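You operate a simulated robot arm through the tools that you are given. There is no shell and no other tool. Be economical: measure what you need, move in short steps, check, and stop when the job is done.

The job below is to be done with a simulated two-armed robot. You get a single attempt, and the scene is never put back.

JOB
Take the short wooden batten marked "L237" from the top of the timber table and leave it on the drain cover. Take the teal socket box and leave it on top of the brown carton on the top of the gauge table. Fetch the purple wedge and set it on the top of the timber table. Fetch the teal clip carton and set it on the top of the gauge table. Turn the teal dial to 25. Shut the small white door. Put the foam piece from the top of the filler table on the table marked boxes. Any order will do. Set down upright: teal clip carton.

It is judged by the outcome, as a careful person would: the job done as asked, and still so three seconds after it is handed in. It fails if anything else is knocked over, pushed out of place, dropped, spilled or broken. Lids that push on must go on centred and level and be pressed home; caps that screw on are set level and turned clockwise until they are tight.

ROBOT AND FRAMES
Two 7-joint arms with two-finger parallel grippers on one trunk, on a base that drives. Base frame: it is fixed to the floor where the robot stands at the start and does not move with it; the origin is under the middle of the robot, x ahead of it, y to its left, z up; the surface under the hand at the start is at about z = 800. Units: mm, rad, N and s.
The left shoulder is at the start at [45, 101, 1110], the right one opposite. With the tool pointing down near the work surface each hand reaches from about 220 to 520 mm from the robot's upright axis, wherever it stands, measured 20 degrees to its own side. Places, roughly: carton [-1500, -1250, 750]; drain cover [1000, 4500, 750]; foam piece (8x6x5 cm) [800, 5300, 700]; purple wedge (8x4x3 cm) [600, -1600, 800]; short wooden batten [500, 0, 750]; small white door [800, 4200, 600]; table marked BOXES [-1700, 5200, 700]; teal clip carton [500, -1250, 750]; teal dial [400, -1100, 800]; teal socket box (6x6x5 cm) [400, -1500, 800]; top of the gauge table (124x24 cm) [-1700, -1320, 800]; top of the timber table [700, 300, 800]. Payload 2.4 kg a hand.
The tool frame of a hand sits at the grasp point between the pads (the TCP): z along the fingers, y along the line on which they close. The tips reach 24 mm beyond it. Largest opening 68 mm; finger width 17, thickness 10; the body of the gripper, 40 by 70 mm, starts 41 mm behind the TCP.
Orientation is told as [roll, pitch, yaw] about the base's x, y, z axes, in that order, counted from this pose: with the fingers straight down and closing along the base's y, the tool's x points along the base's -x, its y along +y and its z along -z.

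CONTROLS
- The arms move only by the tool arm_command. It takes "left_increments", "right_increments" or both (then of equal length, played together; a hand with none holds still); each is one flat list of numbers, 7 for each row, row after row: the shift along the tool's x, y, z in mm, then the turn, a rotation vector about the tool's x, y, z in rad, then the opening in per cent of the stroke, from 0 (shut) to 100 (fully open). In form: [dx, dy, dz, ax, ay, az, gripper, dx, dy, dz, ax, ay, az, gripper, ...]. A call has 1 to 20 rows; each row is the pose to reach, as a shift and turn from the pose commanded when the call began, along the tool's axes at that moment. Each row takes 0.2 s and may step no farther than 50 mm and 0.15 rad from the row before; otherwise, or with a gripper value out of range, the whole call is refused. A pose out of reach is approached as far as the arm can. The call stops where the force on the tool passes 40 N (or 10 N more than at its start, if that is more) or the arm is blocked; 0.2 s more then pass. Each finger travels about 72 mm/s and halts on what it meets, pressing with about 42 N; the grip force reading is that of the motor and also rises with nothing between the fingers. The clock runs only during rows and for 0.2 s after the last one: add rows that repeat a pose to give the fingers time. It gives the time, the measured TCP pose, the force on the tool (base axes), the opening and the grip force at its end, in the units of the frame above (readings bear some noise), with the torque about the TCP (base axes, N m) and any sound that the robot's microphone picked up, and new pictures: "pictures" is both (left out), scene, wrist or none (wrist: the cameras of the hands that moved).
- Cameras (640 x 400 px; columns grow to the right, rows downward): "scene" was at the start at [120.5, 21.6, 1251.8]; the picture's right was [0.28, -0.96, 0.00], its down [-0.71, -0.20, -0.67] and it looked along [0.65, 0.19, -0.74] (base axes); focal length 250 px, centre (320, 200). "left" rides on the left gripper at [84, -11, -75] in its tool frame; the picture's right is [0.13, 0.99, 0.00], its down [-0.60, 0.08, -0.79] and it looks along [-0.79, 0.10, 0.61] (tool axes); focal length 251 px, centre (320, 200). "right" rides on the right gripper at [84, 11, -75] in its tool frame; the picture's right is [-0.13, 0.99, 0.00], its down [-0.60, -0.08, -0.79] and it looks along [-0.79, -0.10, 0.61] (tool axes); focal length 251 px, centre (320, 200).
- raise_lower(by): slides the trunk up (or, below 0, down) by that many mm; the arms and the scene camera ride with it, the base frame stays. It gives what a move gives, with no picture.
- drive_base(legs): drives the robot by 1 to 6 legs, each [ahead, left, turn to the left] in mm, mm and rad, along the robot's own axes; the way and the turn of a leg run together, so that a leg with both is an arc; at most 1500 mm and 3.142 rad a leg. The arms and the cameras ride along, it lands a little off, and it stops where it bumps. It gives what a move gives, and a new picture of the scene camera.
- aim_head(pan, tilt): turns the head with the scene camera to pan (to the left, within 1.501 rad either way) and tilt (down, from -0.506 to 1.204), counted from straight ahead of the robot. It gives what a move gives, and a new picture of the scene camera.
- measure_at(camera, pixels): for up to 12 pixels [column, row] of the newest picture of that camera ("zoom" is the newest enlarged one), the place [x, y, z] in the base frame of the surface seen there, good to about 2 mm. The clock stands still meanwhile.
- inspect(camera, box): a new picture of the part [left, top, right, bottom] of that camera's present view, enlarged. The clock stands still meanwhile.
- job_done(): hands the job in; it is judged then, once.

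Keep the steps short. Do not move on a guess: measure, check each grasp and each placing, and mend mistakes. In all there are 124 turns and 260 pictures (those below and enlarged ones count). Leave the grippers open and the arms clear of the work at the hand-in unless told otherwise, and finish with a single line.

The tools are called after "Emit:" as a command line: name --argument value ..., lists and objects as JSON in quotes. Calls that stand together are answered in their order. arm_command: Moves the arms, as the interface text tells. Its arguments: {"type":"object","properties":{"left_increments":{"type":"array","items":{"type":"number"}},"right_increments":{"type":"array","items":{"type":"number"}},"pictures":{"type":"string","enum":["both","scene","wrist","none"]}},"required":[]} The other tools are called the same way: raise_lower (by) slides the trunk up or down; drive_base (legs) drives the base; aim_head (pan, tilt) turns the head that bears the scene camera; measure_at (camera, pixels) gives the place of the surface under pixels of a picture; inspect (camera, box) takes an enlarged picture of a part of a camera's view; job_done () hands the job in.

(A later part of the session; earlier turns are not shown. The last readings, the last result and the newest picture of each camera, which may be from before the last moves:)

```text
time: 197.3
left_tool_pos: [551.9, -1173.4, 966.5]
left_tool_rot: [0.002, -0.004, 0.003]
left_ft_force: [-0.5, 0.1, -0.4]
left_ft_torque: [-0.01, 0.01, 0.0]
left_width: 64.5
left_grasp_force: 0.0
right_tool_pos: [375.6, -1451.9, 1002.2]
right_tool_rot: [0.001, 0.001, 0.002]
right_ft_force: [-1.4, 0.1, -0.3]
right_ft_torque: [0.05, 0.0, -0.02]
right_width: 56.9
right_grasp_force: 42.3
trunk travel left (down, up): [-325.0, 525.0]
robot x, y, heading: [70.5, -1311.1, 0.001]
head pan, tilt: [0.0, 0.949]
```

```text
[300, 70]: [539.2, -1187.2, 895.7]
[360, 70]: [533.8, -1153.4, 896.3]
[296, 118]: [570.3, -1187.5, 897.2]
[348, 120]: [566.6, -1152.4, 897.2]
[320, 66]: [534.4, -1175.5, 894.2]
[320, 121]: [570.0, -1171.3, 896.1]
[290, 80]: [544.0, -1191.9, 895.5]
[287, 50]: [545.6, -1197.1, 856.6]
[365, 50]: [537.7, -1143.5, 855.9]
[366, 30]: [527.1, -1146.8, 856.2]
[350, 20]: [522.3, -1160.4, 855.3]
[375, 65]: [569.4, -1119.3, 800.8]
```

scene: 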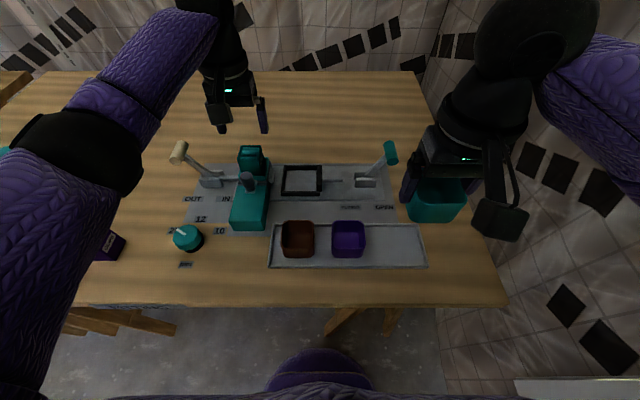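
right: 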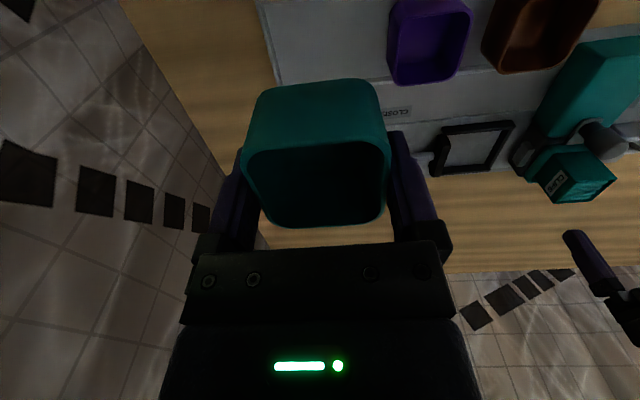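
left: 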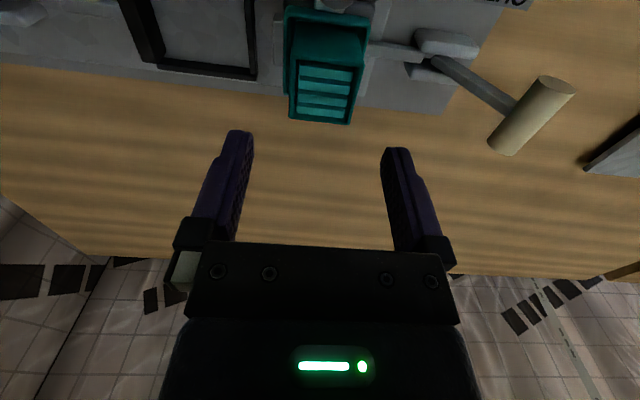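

The tray rim is at z≈856, so the tips must stay above it. I'll lower to TCP z≈884 and close.

Emit:
arm_command --left_increments '[1, 1.2, 40, 0, 0.004, 0, 95, 1, 1.2, 70, 0, 0.004, 0, 95, 1, 1.2, 82.5, 0, 0.004, 0, 95, 1, 1.2, 82.5, 0, 0.004, 0, 70, 1, 1.2, 82.5, 0, 0.004, 0, 55, 1, 1.2, 82.5, 0, 0.004, 0, 55]' --pictures "wrist"

```text
time: 198.7
left_tool_pos: [548.9, -1170.4, 884.1]
left_tool_rot: [0.0, 0.001, 0.004]
left_ft_force: [-0.7, 0.0, 0.3]
left_ft_torque: [0.0, -0.01, 0.01]
left_width: 41.2
left_grasp_force: 42.0
right_tool_pos: [376.7, -1452.0, 1002.5]
right_tool_rot: [-0.001, 0.0, 0.003]
right_ft_force: [0.6, -0.6, -0.8]
right_ft_torque: [-0.01, 0.0, 0.01]
right_width: 57.1
right_grasp_force: 41.6
trunk travel left (down, up): [-325.0, 525.0]
robot x, y, heading: [73.1, -1316.5, -0.002]
head pan, tilt: [0.0, 0.949]
```

left: 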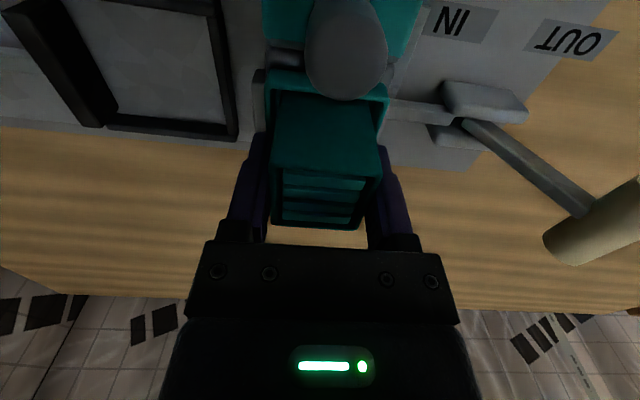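

Gripped at 41.2 mm. I'll lift slowly while watching the force, in case it's locked.

Emit:
arm_command --left_increments '[0, 0, -3, 0, 0, 0, 55, 0, 0, -7, 0, 0, 0, 55, 0, 0, -12, 0, 0, 0, 55, 0, 0, -18, 0, 0, 0, 55]' --pictures "wrist"

```text
time: 199.7
left_tool_pos: [550.1, -1171.3, 899.8]
left_tool_rot: [0.001, 0.003, 0.004]
left_ft_force: [0.1, 0.2, -0.5]
left_ft_torque: [0.0, 0.02, 0.01]
left_width: 41.4
left_grasp_force: 41.5
right_tool_pos: [376.9, -1450.0, 1001.9]
right_tool_rot: [0.001, -0.001, 0.005]
right_ft_force: [0.9, -0.3, 0.0]
right_ft_torque: [-0.01, -0.03, -0.02]
right_width: 57.3
right_grasp_force: 41.8
trunk travel left (down, up): [-325.0, 525.0]
robot x, y, heading: [71.0, -1309.4, 0.004]
head pan, tilt: [0.0, 0.949]
```

left: 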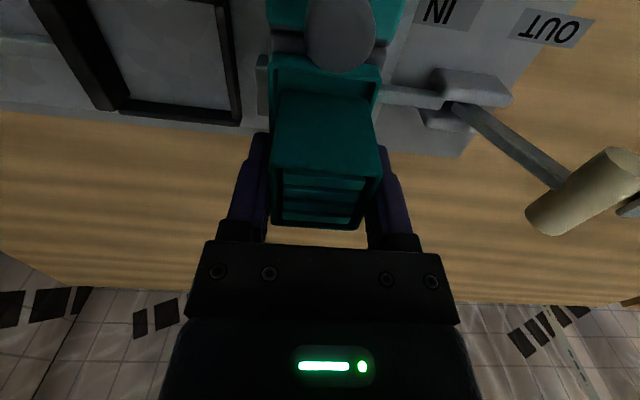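

It lifts freely. I'll go up 130 mm and draw it back toward the robot.

Emit:
arm_command --left_increments '[0, 0, -40, 0, 0, 0, 55, 0, 0, -85, 0, 0, 0, 55, 0, 0, -130, 0, 0, 0, 55, 40, 15, -130, 0, 0, 0, 55, 80, 30, -130, 0, 0, 0, 55, 120, 45, -130, 0, 0, 0, 55, 150, 60, -130, 0, 0, 0, 55]' --pictures "both"

```text
time: 201.3
left_tool_pos: [400.2, -1112.3, 1029.5]
left_tool_rot: [0.0, 0.003, 0.004]
left_ft_force: [0.4, 0.0, -1.6]
left_ft_torque: [-0.01, 0.01, -0.02]
left_width: 41.3
left_grasp_force: 42.4
right_tool_pos: [375.9, -1451.3, 1002.9]
right_tool_rot: [0.0, -0.002, 0.003]
right_ft_force: [-0.1, -0.1, -1.0]
right_ft_torque: [-0.02, -0.02, -0.01]
right_width: 57.2
right_grasp_force: 42.2
trunk travel left (down, up): [-325.0, 525.0]
robot x, y, heading: [67.7, -1313.1, 0.001]
head pan, tilt: [0.0, 0.949]
```

scene: 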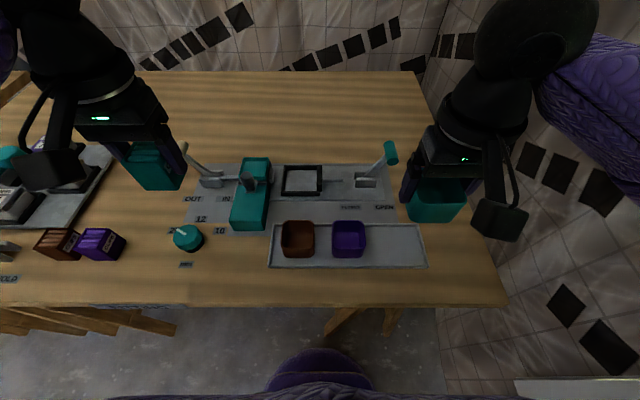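
left: 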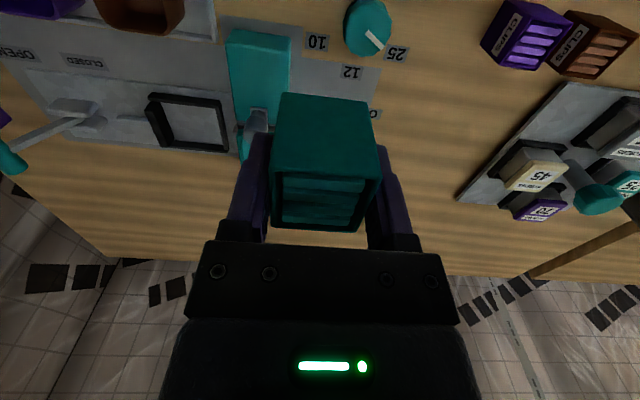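

Both are held. I'll back away, slide north, and turn to face −y to see the gauge table.

Emit:
measure_at --camera "scene" --pixels '[[158, 187], [175, 188], [157, 175], [437, 218], [437, 200], [95, 250], [80, 232]]'

Emit:
drive_base --legs '[[-600, 0, 0], [0, 500, 0], [0, 0, -1.57]]'

Emit:
aim_head --pan -0.8 --tilt 0.4

```text
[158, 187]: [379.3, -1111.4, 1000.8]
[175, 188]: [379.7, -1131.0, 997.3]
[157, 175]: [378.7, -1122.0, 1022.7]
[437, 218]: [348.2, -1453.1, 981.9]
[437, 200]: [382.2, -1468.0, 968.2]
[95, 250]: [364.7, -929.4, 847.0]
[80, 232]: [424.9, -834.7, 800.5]
```

```text
time: 211.1
left_tool_pos: [-331.5, -1143.4, 1030.0]
left_tool_rot: [0.0, 0.003, -1.56]
left_ft_force: [-0.1, -0.4, -1.0]
left_ft_torque: [-0.03, -0.04, -0.03]
left_width: 41.3
left_grasp_force: 42.0
right_tool_pos: [-672.0, -1124.0, 1002.4]
right_tool_rot: [-0.001, 0.0, -1.558]
right_ft_force: [-0.4, 0.5, -0.5]
right_ft_torque: [-0.02, -0.02, 0.01]
right_width: 57.2
right_grasp_force: 41.9
trunk travel left (down, up): [-325.0, 525.0]
robot x, y, heading: [-532.4, -816.7, -1.559]
head pan, tilt: [0.0, 0.949]
```

scene: 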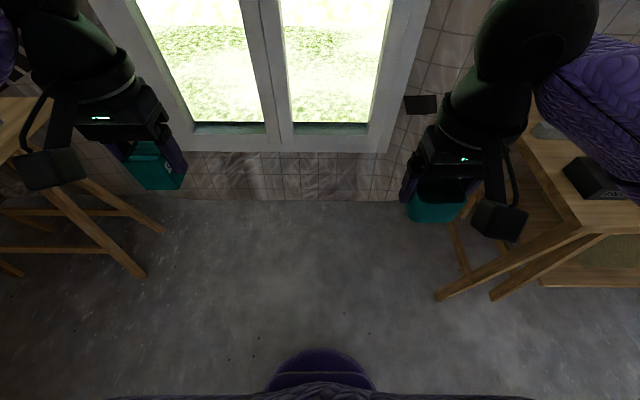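

```text
time: 212.2
left_tool_pos: [-329.8, -1145.4, 1030.4]
left_tool_rot: [0.0, 0.0, -1.56]
left_ft_force: [0.5, -0.4, -1.3]
left_ft_torque: [0.02, 0.0, 0.01]
left_width: 41.3
left_grasp_force: 42.1
right_tool_pos: [-670.6, -1123.1, 1002.5]
right_tool_rot: [0.002, 0.001, -1.559]
right_ft_force: [0.6, -0.4, -0.7]
right_ft_torque: [0.01, -0.01, 0.03]
right_width: 57.3
right_grasp_force: 42.0
trunk travel left (down, up): [-325.0, 525.0]
robot x, y, heading: [-533.1, -818.6, -1.562]
head pan, tilt: [-0.799, 0.4]
```

scene: 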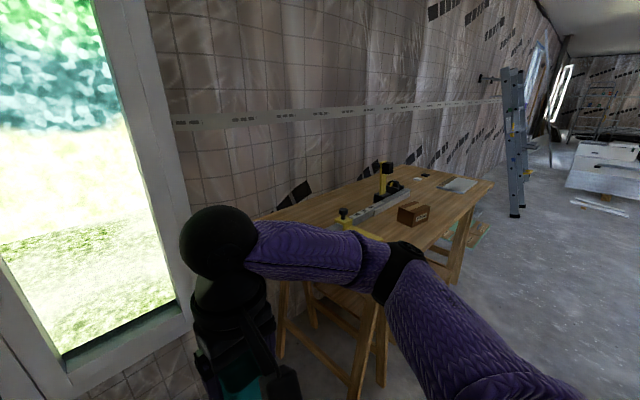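

I see the brown carton at (413,213) on the gauge table. I'll measure it.

Emit:
measure_at --camera "scene" --pixels '[[413, 205], [415, 217], [400, 212], [428, 212], [440, 240], [455, 195], [490, 183], [320, 210], [385, 195], [410, 250], [435, 195], [350, 228]]'

Emit:
inspect --camera "scene" --box '[300, 140, 510, 290]'

```text
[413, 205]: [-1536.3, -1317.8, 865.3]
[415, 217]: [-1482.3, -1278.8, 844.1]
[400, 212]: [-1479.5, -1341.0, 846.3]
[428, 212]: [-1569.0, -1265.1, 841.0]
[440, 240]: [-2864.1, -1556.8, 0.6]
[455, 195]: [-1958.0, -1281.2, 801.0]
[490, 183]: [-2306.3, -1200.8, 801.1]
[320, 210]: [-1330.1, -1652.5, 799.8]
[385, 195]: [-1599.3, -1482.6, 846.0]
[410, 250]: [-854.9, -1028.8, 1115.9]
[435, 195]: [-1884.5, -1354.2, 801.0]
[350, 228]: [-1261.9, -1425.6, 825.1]
```

```text
2.67 times, centred on (405, 215) of scene
```

zoom: 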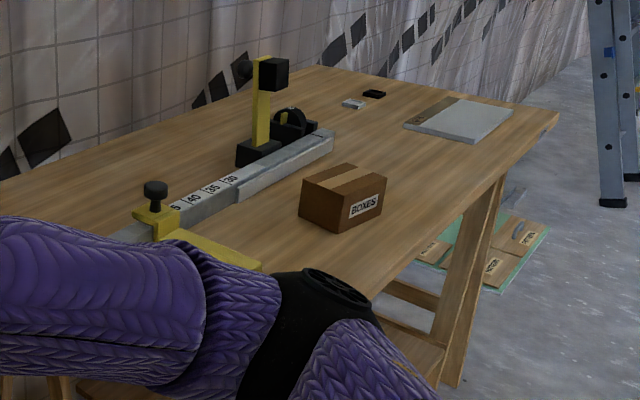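

The brown carton's top is at z≈865, at about x −1480…−1570, y −1265…−1345. I'll strafe right 850 mm so the right hand (cup) faces it.

Emit:
drive_base --legs '[[0, -850, 0]]'

Emit:
aim_head --pan -0.2 --tilt 0.75

```text
time: 216.7
left_tool_pos: [-1178.5, -1151.5, 1030.1]
left_tool_rot: [-0.001, 0.001, -1.562]
left_ft_force: [0.7, -0.5, -1.5]
left_ft_torque: [0.0, 0.0, -0.03]
left_width: 41.3
left_grasp_force: 41.8
right_tool_pos: [-1518.7, -1132.2, 1001.3]
right_tool_rot: [0.002, 0.0, -1.562]
right_ft_force: [-0.3, 0.9, -1.7]
right_ft_torque: [0.01, -0.02, 0.0]
right_width: 57.0
right_grasp_force: 41.8
trunk travel left (down, up): [-325.0, 525.0]
robot x, y, heading: [-1379.4, -823.7, -1.563]
head pan, tilt: [-0.799, 0.4]
```

scene: 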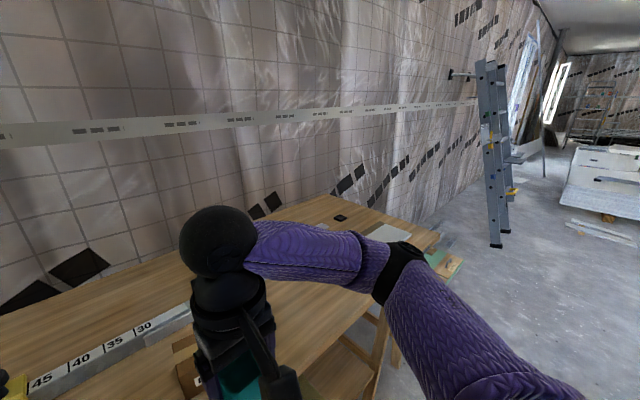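

```text
time: 217.7
left_tool_pos: [-1178.6, -1152.7, 1030.6]
left_tool_rot: [-0.001, 0.0, -1.562]
left_ft_force: [-0.4, 0.0, -0.8]
left_ft_torque: [0.02, 0.04, -0.04]
left_width: 41.3
left_grasp_force: 42.4
right_tool_pos: [-1518.9, -1130.9, 1001.9]
right_tool_rot: [-0.001, 0.001, -1.563]
right_ft_force: [-0.2, 0.5, 0.2]
right_ft_torque: [-0.01, -0.01, 0.0]
right_width: 57.1
right_grasp_force: 41.8
trunk travel left (down, up): [-325.0, 525.0]
robot x, y, heading: [-1379.0, -823.3, -1.564]
head pan, tilt: [-0.201, 0.75]
```

scene: 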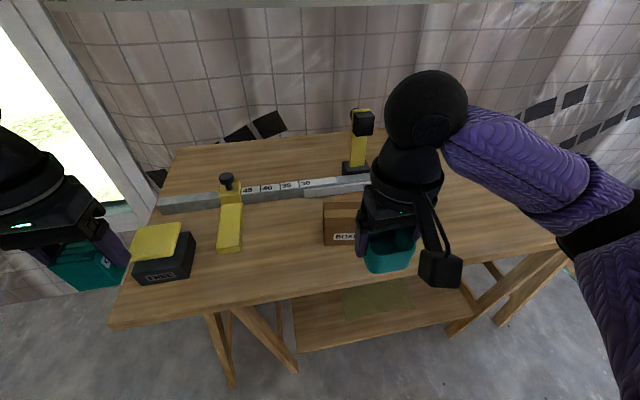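

Emit:
measure_at --camera "scene" --pixels '[[324, 206], [326, 222], [352, 222], [350, 238], [340, 215], [358, 210], [300, 290], [450, 285], [160, 235], [440, 215], [470, 230], [325, 240]]'

```text
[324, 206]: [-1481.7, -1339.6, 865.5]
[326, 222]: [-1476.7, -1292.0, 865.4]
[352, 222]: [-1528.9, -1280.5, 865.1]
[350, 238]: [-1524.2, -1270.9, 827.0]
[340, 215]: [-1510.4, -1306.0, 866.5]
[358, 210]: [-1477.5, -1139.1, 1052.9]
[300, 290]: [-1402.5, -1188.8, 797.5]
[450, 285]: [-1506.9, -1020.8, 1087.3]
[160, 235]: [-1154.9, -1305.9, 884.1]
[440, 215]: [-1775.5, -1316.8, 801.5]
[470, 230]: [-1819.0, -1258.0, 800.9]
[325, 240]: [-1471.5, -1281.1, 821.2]
```

I'll view the carton with the right wrist camera to fix its centre.

Emit:
inspect --camera "right" --box '[0, 0, 640, 400]'

```text
1.00 times, centred on (320, 200) of right (not enlarged: the box is as wide or as high as the picture)
```

zoom: 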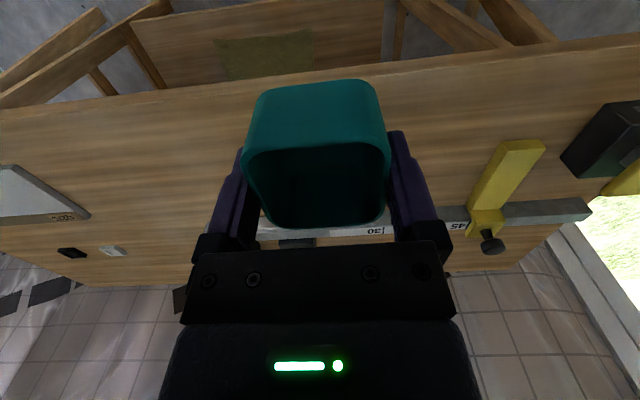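

The cup hides it. I'll move the right hand 110 mm to −x (dy −110) to uncover the carton.

Emit:
arm_command --right_increments '[0, -37, 0, 0, 0, 0, 75, 0, -74, 0, 0, 0, 0, 75, 0, -110, 0, 0, 0, 0, 75]' --pictures "scene"

Emit:
inspect --camera "scene" --box '[280, 170, 440, 270]'

```text
time: 218.5
left_tool_pos: [-1178.6, -1150.9, 1029.7]
left_tool_rot: [-0.001, 0.001, -1.562]
left_ft_force: [0.4, 0.1, -1.2]
left_ft_torque: [-0.02, 0.03, 0.03]
left_width: 41.0
left_grasp_force: 42.3
right_tool_pos: [-1628.2, -1131.8, 1003.7]
right_tool_rot: [-0.002, 0.0, -1.561]
right_ft_force: [0.4, 0.2, -0.1]
right_ft_torque: [0.0, -0.03, 0.05]
right_width: 57.0
right_grasp_force: 42.2
trunk travel left (down, up): [-325.0, 525.0]
robot x, y, heading: [-1381.2, -820.6, -1.561]
head pan, tilt: [-0.201, 0.75]
```

scene: 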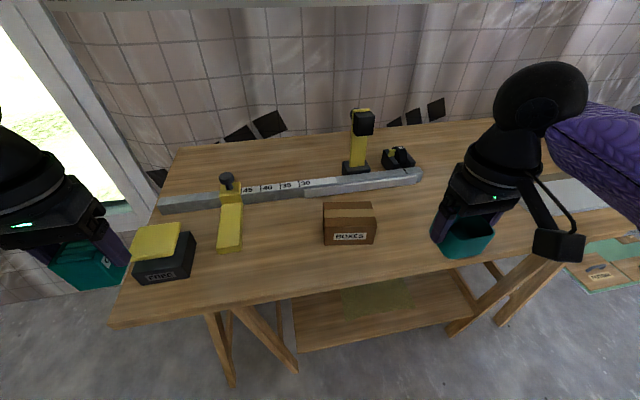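

```text
4.00 times, centred on (360, 220) of scene
```

zoom: 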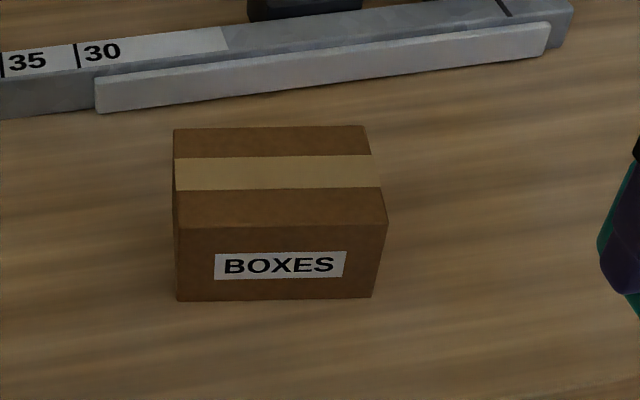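

Emit:
measure_at --camera "zoom" --pixels '[[176, 130], [363, 128], [385, 220], [181, 224], [280, 175], [280, 222], [280, 130], [520, 200], [560, 130], [600, 330], [300, 330]]'

```text
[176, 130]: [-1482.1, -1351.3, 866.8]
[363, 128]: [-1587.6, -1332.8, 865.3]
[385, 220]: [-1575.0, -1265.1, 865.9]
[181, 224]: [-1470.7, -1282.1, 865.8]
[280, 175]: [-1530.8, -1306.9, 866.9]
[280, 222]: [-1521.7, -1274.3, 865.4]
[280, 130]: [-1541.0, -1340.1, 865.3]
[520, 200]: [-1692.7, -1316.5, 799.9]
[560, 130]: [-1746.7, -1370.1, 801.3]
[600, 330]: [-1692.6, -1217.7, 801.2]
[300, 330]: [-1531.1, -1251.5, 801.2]
```

The carton top's centre is (−1529, −1308), z 866, turned −9.3°. I'll drive ahead 40 mm and bring the cup above it, aligned.

Emit:
drive_base --legs '[[40, 0, 0]]'

Emit:
arm_command --right_increments '[-34, 25, 0, 0, 0, 0.055, 75, -68, 50, 0, 0, 0, 0.11, 75, -102, 75, 15, 0, 0, 0.163, 75, -136, 99, 35, 0, 0, 0.163, 75, -136, 99, 55, 0, 0, 0.163, 75]' --pictures "both"

```text
time: 219.4
left_tool_pos: [-1178.8, -1193.7, 1029.9]
left_tool_rot: [0.0, 0.003, -1.562]
left_ft_force: [-0.5, -0.9, -1.1]
left_ft_torque: [-0.02, -0.04, -0.01]
left_width: 41.3
left_grasp_force: 41.6
right_tool_pos: [-1627.2, -1172.8, 1001.3]
right_tool_rot: [0.0, 0.002, -1.563]
right_ft_force: [-0.3, -1.1, 0.5]
right_ft_torque: [0.02, -0.01, 0.0]
right_width: 57.2
right_grasp_force: 41.8
trunk travel left (down, up): [-325.0, 525.0]
robot x, y, heading: [-1380.0, -863.7, -1.565]
head pan, tilt: [-0.201, 0.75]
```

scene: 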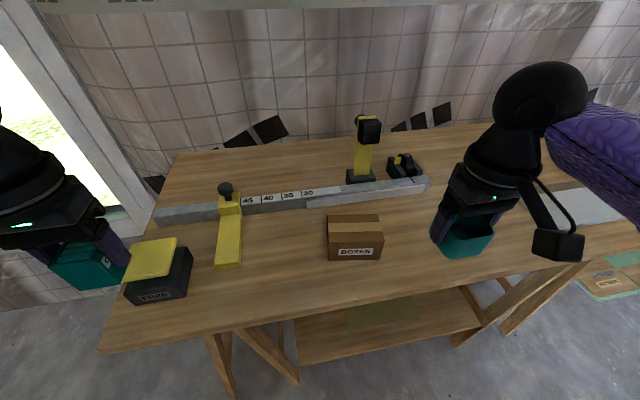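

```text
time: 220.6
left_tool_pos: [-1178.6, -1193.7, 1028.1]
left_tool_rot: [0.001, 0.003, -1.561]
left_ft_force: [1.0, -0.3, -1.8]
left_ft_torque: [-0.02, 0.0, 0.02]
left_width: 41.6
left_grasp_force: 42.4
right_tool_pos: [-1526.6, -1308.2, 946.7]
right_tool_rot: [0.0, 0.003, -1.724]
right_ft_force: [0.5, -0.2, 0.0]
right_ft_torque: [-0.01, -0.02, -0.01]
right_width: 57.0
right_grasp_force: 42.2
trunk travel left (down, up): [-325.0, 525.0]
robot x, y, heading: [-1379.1, -865.1, -1.563]
head pan, tilt: [-0.201, 0.75]
```

scene: 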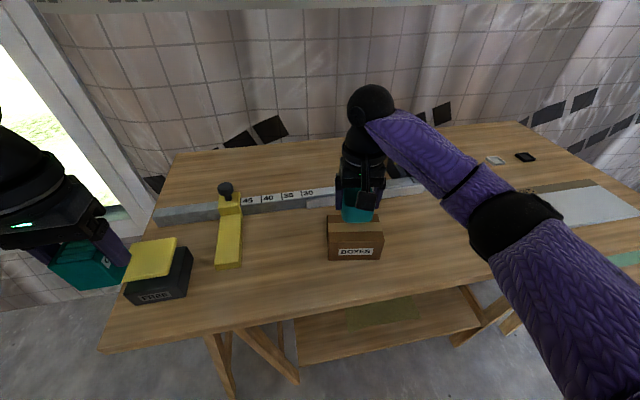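
right: 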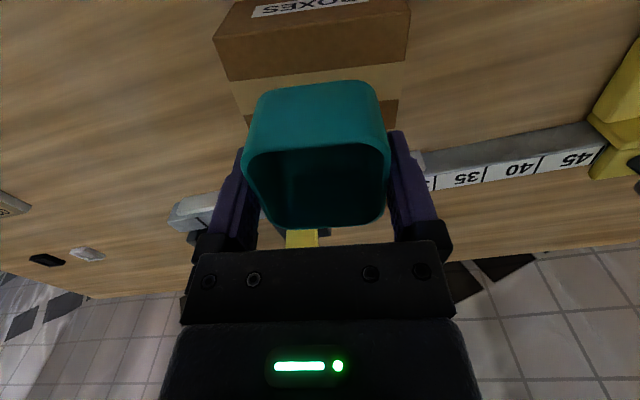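

It's aligned over the carton. I'll lower gently to contact (TCP z≈905).

Emit:
arm_command --right_increments '[0, -2, 20, 0, 0, 0, 75, 0, -2, 34, 0, 0, 0, 75, 0, -2, 39, 0, 0, 0, 75, 0, -2, 41, 0, 0, 0, 75]' --pictures "scene"

Emit:
inspect --camera "scene" --box '[280, 150, 440, 270]'

```text
time: 221.6
left_tool_pos: [-1178.6, -1192.7, 1029.2]
left_tool_rot: [0.0, 0.002, -1.561]
left_ft_force: [-0.4, -0.7, -0.2]
left_ft_torque: [-0.01, 0.01, 0.05]
left_width: 41.2
left_grasp_force: 42.0
right_tool_pos: [-1529.2, -1308.3, 906.8]
right_tool_rot: [0.0, 0.0, -1.724]
right_ft_force: [-0.1, -1.0, -0.6]
right_ft_torque: [0.01, 0.01, 0.03]
right_width: 57.0
right_grasp_force: 42.3
trunk travel left (down, up): [-325.0, 525.0]
robot x, y, heading: [-1378.1, -867.3, -1.564]
head pan, tilt: [-0.201, 0.75]
```

scene: 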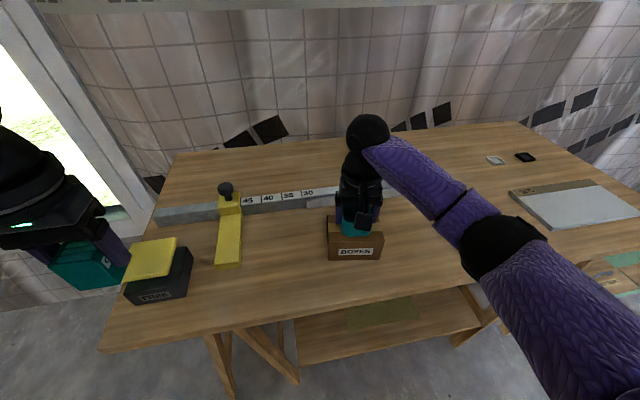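

```text
3.33 times, centred on (360, 210) of scene
```

zoom: 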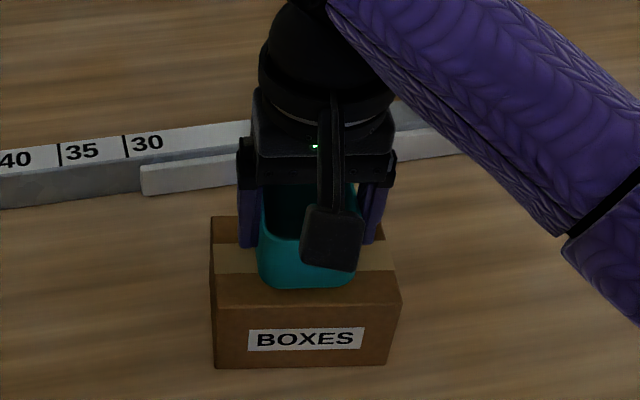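

It's nearly seated. I'll go down in 1 mm steps while watching the force.

Emit:
arm_command --right_increments '[0, 0, 1, 0, 0, 0, 75, 0, 0, 2, 0, 0, 0, 75]' --pictures "none"

```text
time: 222.2
left_tool_pos: [-1178.7, -1192.7, 1029.9]
left_tool_rot: [0.0, 0.0, -1.561]
left_ft_force: [0.0, 0.5, -1.4]
left_ft_torque: [0.0, 0.05, -0.01]
left_width: 41.4
left_grasp_force: 41.6
right_tool_pos: [-1528.1, -1306.8, 903.2]
right_tool_rot: [0.0, 0.001, -1.724]
right_ft_force: [-0.2, 0.5, 0.7]
right_ft_torque: [-0.03, 0.02, 0.03]
right_width: 57.4
right_grasp_force: 42.0
trunk travel left (down, up): [-325.0, 525.0]
robot x, y, heading: [-1375.6, -864.1, -1.568]
head pan, tilt: [-0.201, 0.75]
```

Emit:
arm_command --right_increments '[0, 0, 1, 0, 0, 0, 75, 0, 0, 1.5, 0, 0, 0, 75]' --pictures "none"

```text
time: 222.8
left_tool_pos: [-1178.6, -1192.6, 1031.9]
left_tool_rot: [0.0, 0.001, -1.559]
left_ft_force: [-0.3, 0.3, -0.3]
left_ft_torque: [0.0, -0.02, 0.02]
left_width: 41.5
left_grasp_force: 42.1
right_tool_pos: [-1529.0, -1307.7, 902.0]
right_tool_rot: [-0.001, -0.002, -1.724]
right_ft_force: [0.1, -0.9, 8.5]
right_ft_torque: [0.11, 0.07, 0.04]
right_width: 57.2
right_grasp_force: 42.1
trunk travel left (down, up): [-325.0, 525.0]
robot x, y, heading: [-1377.5, -864.0, -1.565]
head pan, tilt: [-0.201, 0.75]
```

Contact is +8.5 N. I'll release and rise straight up.

Emit:
arm_command --right_increments '[0, 0, -1, 0, 0, 0, 75, 0, 0, -1, 0, 0, 0, 100, 0, 0, -1, 0, 0, 0, 100, 0, 0, -20, 0, 0, 0, 100, 0, 0, -50, 0, 0, 0, 100, 0, 0, -90, 0, 0, 0, 100, 45, -20, -100, 0, 0, 0, 100, 90, -40, -100, 0, 0, 0, 100]' --pictures "scene"

Emit:
inspect --camera "scene" --box '[280, 150, 440, 270]'

```text
refused: row 7 steps farther than a row can; nothing moved
```

```text
3.33 times, centred on (360, 210) of scene
```

zoom: 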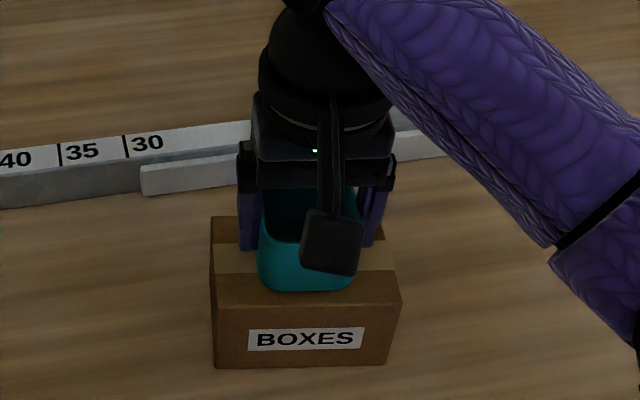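

Emit:
arm_command --right_increments '[0, 0, -1, 0, 0, 0, 75, 0, 0, -1, 0, 0, 0, 100, 0, 0, -1, 0, 0, 0, 100, 0, 0, -20, 0, 0, 0, 100, 0, 0, -50, 0, 0, 0, 100, 0, 0, -90, 0, 0, 0, 100, 35, -15, -100, 0, 0, 0, 100, 75, -30, -100, 0, 0, 0, 100]' --pictures "scene"

Emit:
inspect --camera "scene" --box '[280, 150, 440, 270]'

```text
time: 224.6
left_tool_pos: [-1177.6, -1193.5, 1029.7]
left_tool_rot: [-0.001, 0.004, -1.563]
left_ft_force: [-0.5, 0.9, -0.7]
left_ft_torque: [0.0, -0.02, -0.02]
left_width: 41.5
left_grasp_force: 41.7
right_tool_pos: [-1548.1, -1227.9, 1003.8]
right_tool_rot: [0.0, 0.001, -1.724]
right_ft_force: [0.1, 0.5, 0.9]
right_ft_torque: [0.01, 0.04, 0.02]
right_width: 67.8
right_grasp_force: 0.1
trunk travel left (down, up): [-325.0, 525.0]
robot x, y, heading: [-1382.0, -862.9, -1.562]
head pan, tilt: [-0.201, 0.75]
```

scene: 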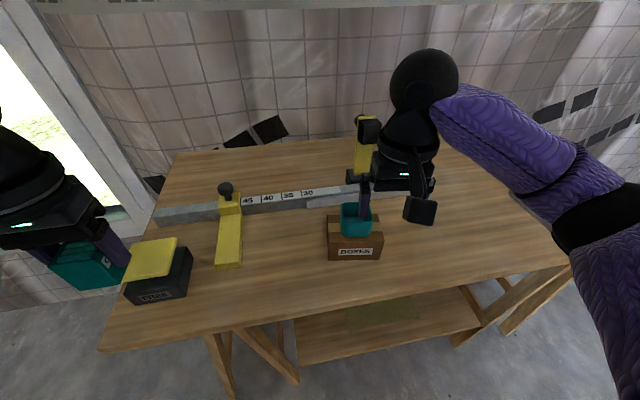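

```text
3.33 times, centred on (360, 210) of scene
```

zoom: 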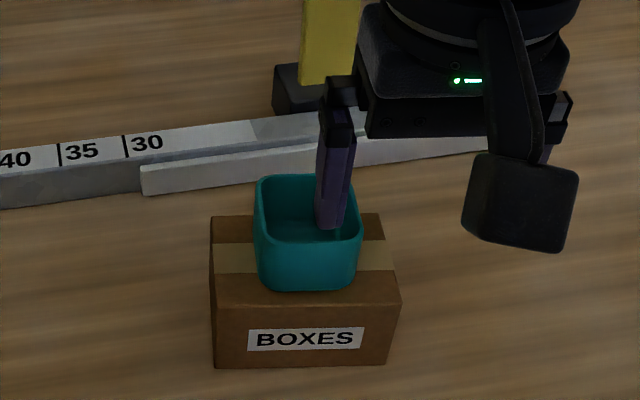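

The cup sits squarely on the brown carton. Next is the clip carton. I'll measure the free strip between the yellow gauge arm and the brown carton, and the held carton's bottom.

Emit:
measure_at --camera "scene" --pixels '[[241, 262], [217, 264], [243, 205], [285, 250], [285, 225], [88, 289], [70, 282], [110, 285], [90, 265], [120, 270], [330, 258]]'

Emit:
inspect --camera "scene" --box '[20, 190, 180, 310]'

```text
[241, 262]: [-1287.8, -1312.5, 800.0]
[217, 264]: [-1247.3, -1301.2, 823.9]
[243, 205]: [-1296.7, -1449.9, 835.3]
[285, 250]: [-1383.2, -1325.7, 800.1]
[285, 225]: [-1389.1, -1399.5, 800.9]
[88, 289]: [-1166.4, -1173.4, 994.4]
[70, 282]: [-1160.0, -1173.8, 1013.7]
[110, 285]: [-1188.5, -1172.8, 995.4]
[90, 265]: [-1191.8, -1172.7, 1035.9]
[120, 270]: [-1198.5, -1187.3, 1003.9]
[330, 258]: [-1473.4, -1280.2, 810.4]
```

```text
3.33 times, centred on (100, 250) of scene
```

zoom: 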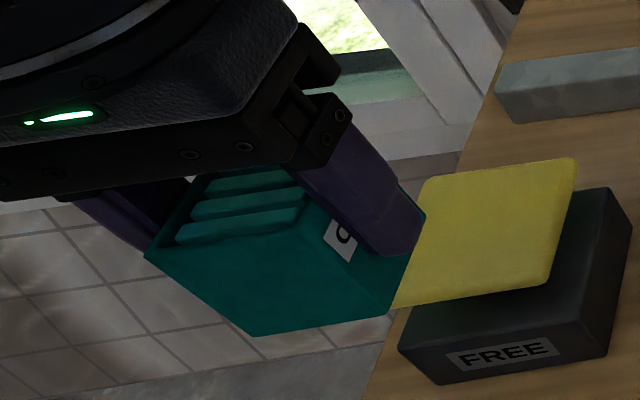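

The free strip is x −1290…−1470, and the carton bottom is ≈37 mm below the TCP. I'll move the right hand aside and bring the left hand to (−1378, −1270), then down to z≈890.

Emit:
arm_command --right_increments '[15, -40, 0, 0, 0, 0, 100, 30, -80, 0, 0, 0, 0, 100, 45, -120, 0, 0, 0, 0, 100, 45, -120, 0, 0, 0, 0, 100, 45, -120, 0, 0, 0, 0, 100, 45, -120, 0, 0, 0, 0, 100, 45, -120, 0, 0, 0, 0, 100, 45, -120, 0, 0, 0, 0, 100]' --left_increments '[-10, -30, 0, 0, 0, 0, 55, -20, -65, 0, 0, 0, 0, 55, -35, -100, 0, 0, 0, 0, 55, -50, -135, 0, 0, 0, 0, 55, -65, -170, 10, 0, 0, 0, 55, -77, -200, 40, 0, 0, 0, 55, -77, -200, 85, 0, 0, 0, 55, -77, -200, 130, 0, 0, 0, 55]' --pictures "scene"

```text
time: 226.4
left_tool_pos: [-1378.3, -1270.5, 900.4]
left_tool_rot: [0.001, 0.0, -1.561]
left_ft_force: [-0.4, 0.2, -0.3]
left_ft_torque: [-0.01, -0.01, 0.0]
left_width: 41.3
left_grasp_force: 42.0
right_tool_pos: [-1658.5, -1166.0, 1002.4]
right_tool_rot: [0.0, 0.0, -1.725]
right_ft_force: [0.8, 0.4, -0.4]
right_ft_torque: [0.0, -0.01, 0.04]
right_width: 68.1
right_grasp_force: 0.0
trunk travel left (down, up): [-325.0, 525.0]
robot x, y, heading: [-1380.2, -866.0, -1.559]
head pan, tilt: [-0.201, 0.75]
```

scene: 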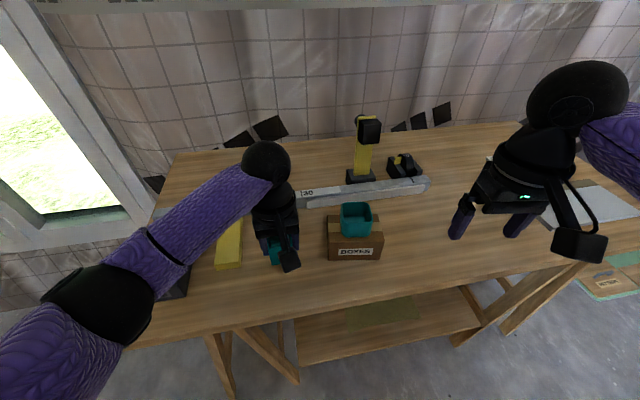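

I'll lower to z≈843, then in 1–2 mm steps.

Emit:
arm_command --left_increments '[0, 0, 30, 0, 0, 0, 55, 0, 0, 52, 0, 0, 0, 55, 0, 0, 57, 0, 0, 0, 55, 0, 0, 59, 0, 0, 0, 55, 0, 0, 60, 0, 0, 0, 55]' --pictures "wrist"

```text
time: 227.6
left_tool_pos: [-1377.2, -1271.2, 839.5]
left_tool_rot: [0.0, 0.001, -1.562]
left_ft_force: [-0.1, 0.4, -0.2]
left_ft_torque: [0.02, -0.01, 0.0]
left_width: 41.1
left_grasp_force: 42.1
right_tool_pos: [-1659.4, -1165.0, 1002.9]
right_tool_rot: [0.002, 0.0, -1.723]
right_ft_force: [-0.7, -0.4, 0.0]
right_ft_torque: [0.03, 0.0, -0.03]
right_width: 67.9
right_grasp_force: 0.1
trunk travel left (down, up): [-325.0, 525.0]
robot x, y, heading: [-1379.2, -868.2, -1.564]
head pan, tilt: [-0.201, 0.75]
```

left: 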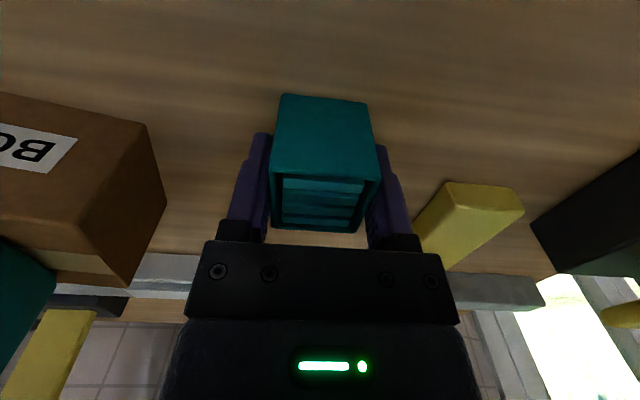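

Emit:
arm_command --left_increments '[0, 0, 1, 0, 0, 0, 55, 0, 0, 2, 0, 0, 0, 55, 0, 0, 2, 0, 0, 0, 55]' --pictures "none"

```text
time: 228.4
left_tool_pos: [-1377.8, -1270.8, 838.4]
left_tool_rot: [0.0, 0.001, -1.562]
left_ft_force: [-0.1, 0.2, -0.7]
left_ft_torque: [0.02, -0.02, -0.05]
left_width: 41.4
left_grasp_force: 41.5
right_tool_pos: [-1659.5, -1165.1, 1002.6]
right_tool_rot: [0.0, 0.0, -1.724]
right_ft_force: [1.1, -0.7, -0.3]
right_ft_torque: [0.0, 0.0, -0.01]
right_width: 68.1
right_grasp_force: 0.1
trunk travel left (down, up): [-325.0, 525.0]
robot x, y, heading: [-1378.5, -864.4, -1.565]
head pan, tilt: [-0.201, 0.75]
```

No contact yet. I'll continue in 1 mm steps; the force limit guards.

Emit:
arm_command --left_increments '[0, 0, 1, 0, 0, 0, 55, 0, 0, 2, 0, 0, 0, 55, 0, 0, 2, 0, 0, 0, 55]' --pictures "wrist"

```text
time: 229.2
left_tool_pos: [-1378.4, -1272.1, 837.3]
left_tool_rot: [0.0, -0.002, -1.561]
left_ft_force: [1.0, -2.5, 18.1]
left_ft_torque: [0.28, -0.06, -0.01]
left_width: 41.1
left_grasp_force: 42.1
right_tool_pos: [-1658.1, -1165.7, 1003.7]
right_tool_rot: [0.0, 0.0, -1.726]
right_ft_force: [-0.3, 0.0, -0.2]
right_ft_torque: [-0.02, 0.01, 0.0]
right_width: 68.1
right_grasp_force: 0.0
trunk travel left (down, up): [-325.0, 525.0]
robot x, y, heading: [-1377.0, -859.7, -1.561]
head pan, tilt: [-0.201, 0.75]
```

left: 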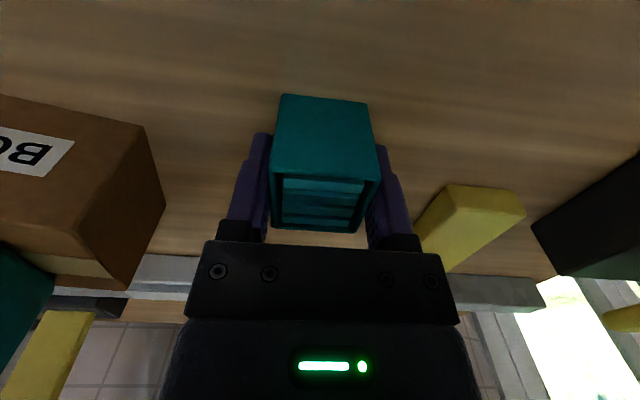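

Contact is 18 N. I'll ease up 1.5 mm, release, and rise.

Emit:
arm_command --left_increments '[0, 0, -1.5, 0, 0, 0, 55, 0, 0, -1.5, 0, 0, 0, 75, 0, 0, -1.5, 0, 0, 0, 85, 0, 0, -20, 0, 0, 0, 85, 0, 0, -60, 0, 0, 0, 85, 0, 0, -105, 0, 0, 0, 85, 0, 0, -150, 0, 0, 0, 85, 20, 40, -160, 0, 0, 0, 100, 40, 80, -160, 0, 0, 0, 100, 60, 120, -160, 0, 0, 0, 100]' --pictures "both"

Emit:
inspect --camera "scene" --box '[210, 180, 410, 290]'

```text
time: 231.4
left_tool_pos: [-1257.0, -1210.6, 995.9]
left_tool_rot: [0.0, 0.0, -1.561]
left_ft_force: [-0.6, 0.5, 0.4]
left_ft_torque: [0.01, 0.01, 0.02]
left_width: 68.0
left_grasp_force: 0.1
right_tool_pos: [-1659.3, -1165.5, 1002.6]
right_tool_rot: [-0.001, 0.002, -1.725]
right_ft_force: [-0.2, -0.1, 0.1]
right_ft_torque: [0.01, 0.0, 0.01]
right_width: 67.9
right_grasp_force: 0.1
trunk travel left (down, up): [-325.0, 525.0]
robot x, y, heading: [-1375.1, -863.5, -1.561]
head pan, tilt: [-0.201, 0.75]
```

scene: 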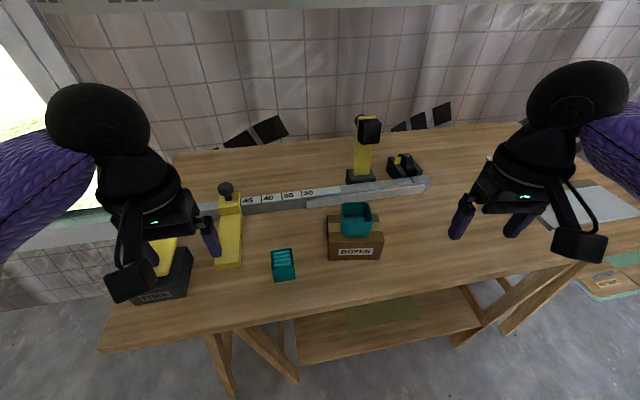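
left: 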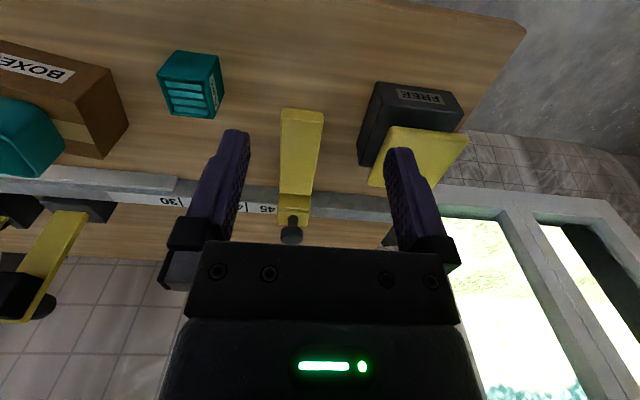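

```text
3.20 times, centred on (310, 235) of scene
```

zoom: 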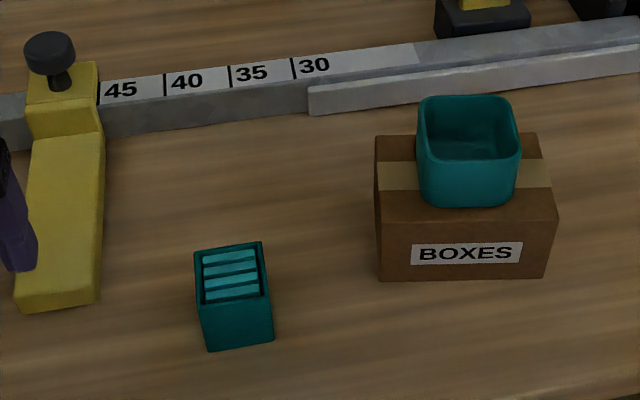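

The clip carton stands upright and the cup is on the carton. Now the wedge. I'll back off, turn to face +x, and return to the fittings table.

Emit:
drive_base --legs '[[-250, 0, 0], [0, 0, 1.561], [1330, 0, 0], [0, -850, 0]]'

Emit:
aim_head --pan -0.1 --tilt 0.65

```text
time: 247.1
left_tool_pos: [275.5, -1345.2, 995.7]
left_tool_rot: [-0.004, 0.001, -0.02]
left_ft_force: [-0.3, -0.1, -0.2]
left_ft_torque: [-0.01, 0.04, -0.01]
left_width: 67.9
left_grasp_force: 0.1
right_tool_pos: [219.0, -1744.1, 1005.1]
right_tool_rot: [-0.006, -0.002, -0.182]
right_ft_force: [-0.1, -0.7, 0.2]
right_ft_torque: [-0.01, 0.01, -0.01]
right_width: 67.9
right_grasp_force: 0.0
trunk travel left (down, up): [-325.0, 525.0]
robot x, y, heading: [-74.2, -1463.5, -0.024]
head pan, tilt: [-0.201, 0.75]
stopped in leg 4: the robot was blocked; the commanded pose is now the measured one
```

scene: 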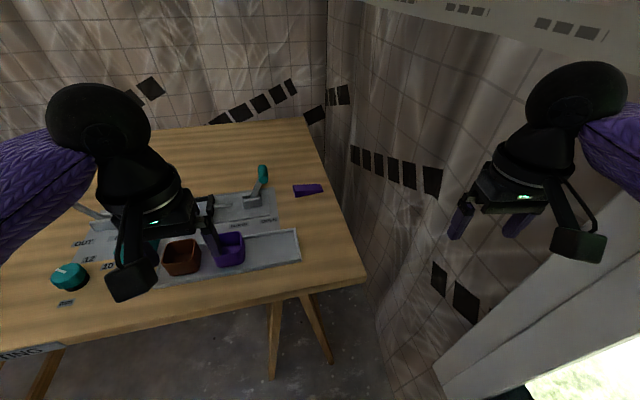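

```text
time: 247.7
left_tool_pos: [275.1, -1344.8, 995.5]
left_tool_rot: [-0.004, 0.001, -0.018]
left_ft_force: [-1.1, 0.2, -0.2]
left_ft_torque: [-0.02, -0.02, 0.01]
left_width: 68.1
left_grasp_force: 0.1
right_tool_pos: [219.2, -1743.1, 1004.2]
right_tool_rot: [-0.003, 0.001, -0.182]
right_ft_force: [0.8, 0.5, 0.2]
right_ft_torque: [-0.01, 0.01, -0.02]
right_width: 68.1
right_grasp_force: 0.1
trunk travel left (down, up): [-325.0, 525.0]
robot x, y, heading: [-74.6, -1460.1, -0.022]
head pan, tilt: [-0.099, 0.649]
```

scene: 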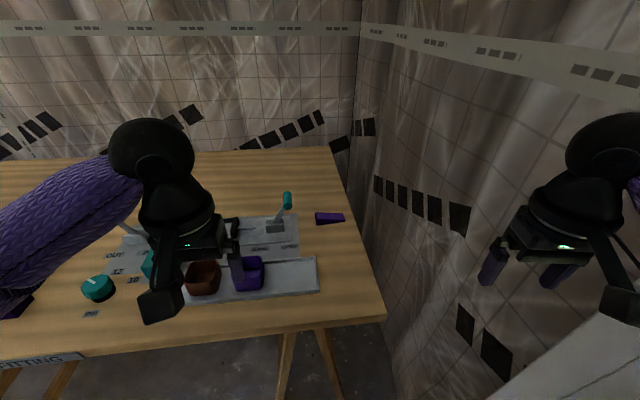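

The right arm met the south wall, which is harmless. I'll move 60 mm back left, and measure the wedge.

Emit:
measure_at --camera "scene" --pixels '[[318, 216], [330, 216], [342, 216], [318, 223], [340, 222], [316, 212], [330, 212], [380, 300], [345, 250], [320, 160], [440, 280], [287, 195]]'

Emit:
inspect --camera "scene" --box '[260, 180, 380, 255]'

Emit:
drive_base --legs '[[0, 60, 0.022]]'

```text
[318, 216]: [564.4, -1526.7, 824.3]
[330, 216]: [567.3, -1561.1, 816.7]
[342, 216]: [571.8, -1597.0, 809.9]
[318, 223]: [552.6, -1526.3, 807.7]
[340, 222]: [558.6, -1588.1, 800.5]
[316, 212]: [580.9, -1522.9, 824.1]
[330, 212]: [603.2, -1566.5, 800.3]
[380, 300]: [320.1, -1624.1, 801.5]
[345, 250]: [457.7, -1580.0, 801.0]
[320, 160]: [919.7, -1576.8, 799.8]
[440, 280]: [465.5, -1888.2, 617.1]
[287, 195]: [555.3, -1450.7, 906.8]
```

```text
5.33 times, centred on (320, 218) of scene
```

zoom: 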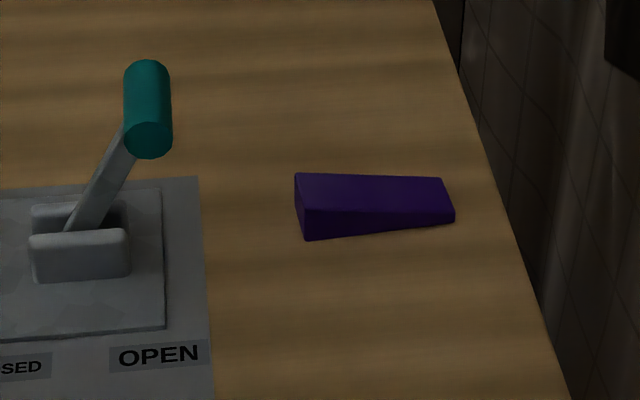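

```text
time: 248.7
left_tool_pos: [274.7, -1282.1, 996.4]
left_tool_rot: [0.0, 0.001, 0.001]
left_ft_force: [0.1, 0.9, -0.1]
left_ft_torque: [0.0, -0.01, 0.01]
left_width: 68.2
left_grasp_force: 0.0
right_tool_pos: [225.7, -1683.5, 1003.4]
right_tool_rot: [0.001, 0.002, -0.161]
right_ft_force: [0.3, 0.6, -0.1]
right_ft_torque: [-0.01, 0.01, 0.02]
right_width: 68.0
right_grasp_force: 0.1
trunk travel left (down, up): [-325.0, 525.0]
robot x, y, heading: [-72.0, -1403.3, -0.003]
head pan, tilt: [-0.099, 0.649]
```

scene: 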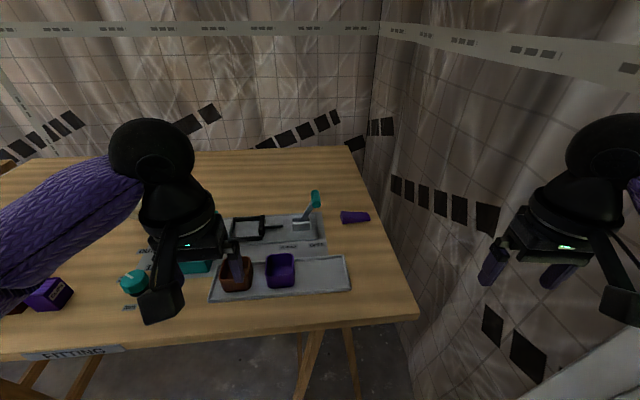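

The wedge is at x≈553–593, y −1523 (thick, z 829) to −1600 (thin). I'll bring the right hand inward, then drive to about (75, −1430).

Emit:
arm_command --right_increments '[-9, 34, 10, 0, 0, -0.04, 100, -19, 69, 20, 0, 0, -0.08, 100, -28, 103, 30, 0, 0, -0.12, 100, -38, 138, 40, 0, 0, -0.16, 100]' --pictures "none"

Emit:
drive_base --legs '[[146, -27, 0.003]]'

```text
time: 249.7
left_tool_pos: [275.3, -1283.2, 996.3]
left_tool_rot: [0.0, 0.001, 0.002]
left_ft_force: [0.2, -0.2, 0.0]
left_ft_torque: [-0.02, 0.0, 0.02]
left_width: 67.7
left_grasp_force: 0.1
right_tool_pos: [286.2, -1552.9, 962.0]
right_tool_rot: [0.0, 0.002, 0.001]
right_ft_force: [-0.2, -0.1, 0.5]
right_ft_torque: [-0.01, -0.01, 0.0]
right_width: 68.1
right_grasp_force: 0.1
trunk travel left (down, up): [-325.0, 525.0]
robot x, y, heading: [-68.6, -1400.3, 0.002]
head pan, tilt: [-0.099, 0.649]
```

```text
time: 251.1
left_tool_pos: [421.2, -1308.2, 994.7]
left_tool_rot: [0.0, 0.001, 0.007]
left_ft_force: [-0.2, -0.3, 0.1]
left_ft_torque: [0.01, 0.01, 0.0]
left_width: 67.9
left_grasp_force: 0.0
right_tool_pos: [434.5, -1577.9, 961.2]
right_tool_rot: [0.002, 0.003, 0.005]
right_ft_force: [0.0, -0.8, 0.6]
right_ft_torque: [0.01, 0.01, 0.0]
right_width: 68.1
right_grasp_force: 0.0
trunk travel left (down, up): [-325.0, 525.0]
robot x, y, heading: [73.7, -1430.1, 0.001]
head pan, tilt: [-0.099, 0.649]
```

scene: 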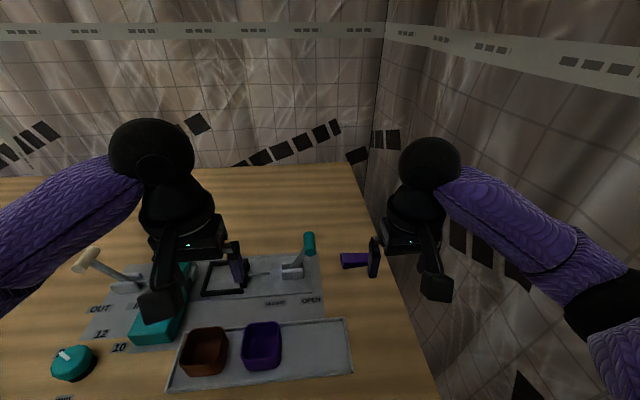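

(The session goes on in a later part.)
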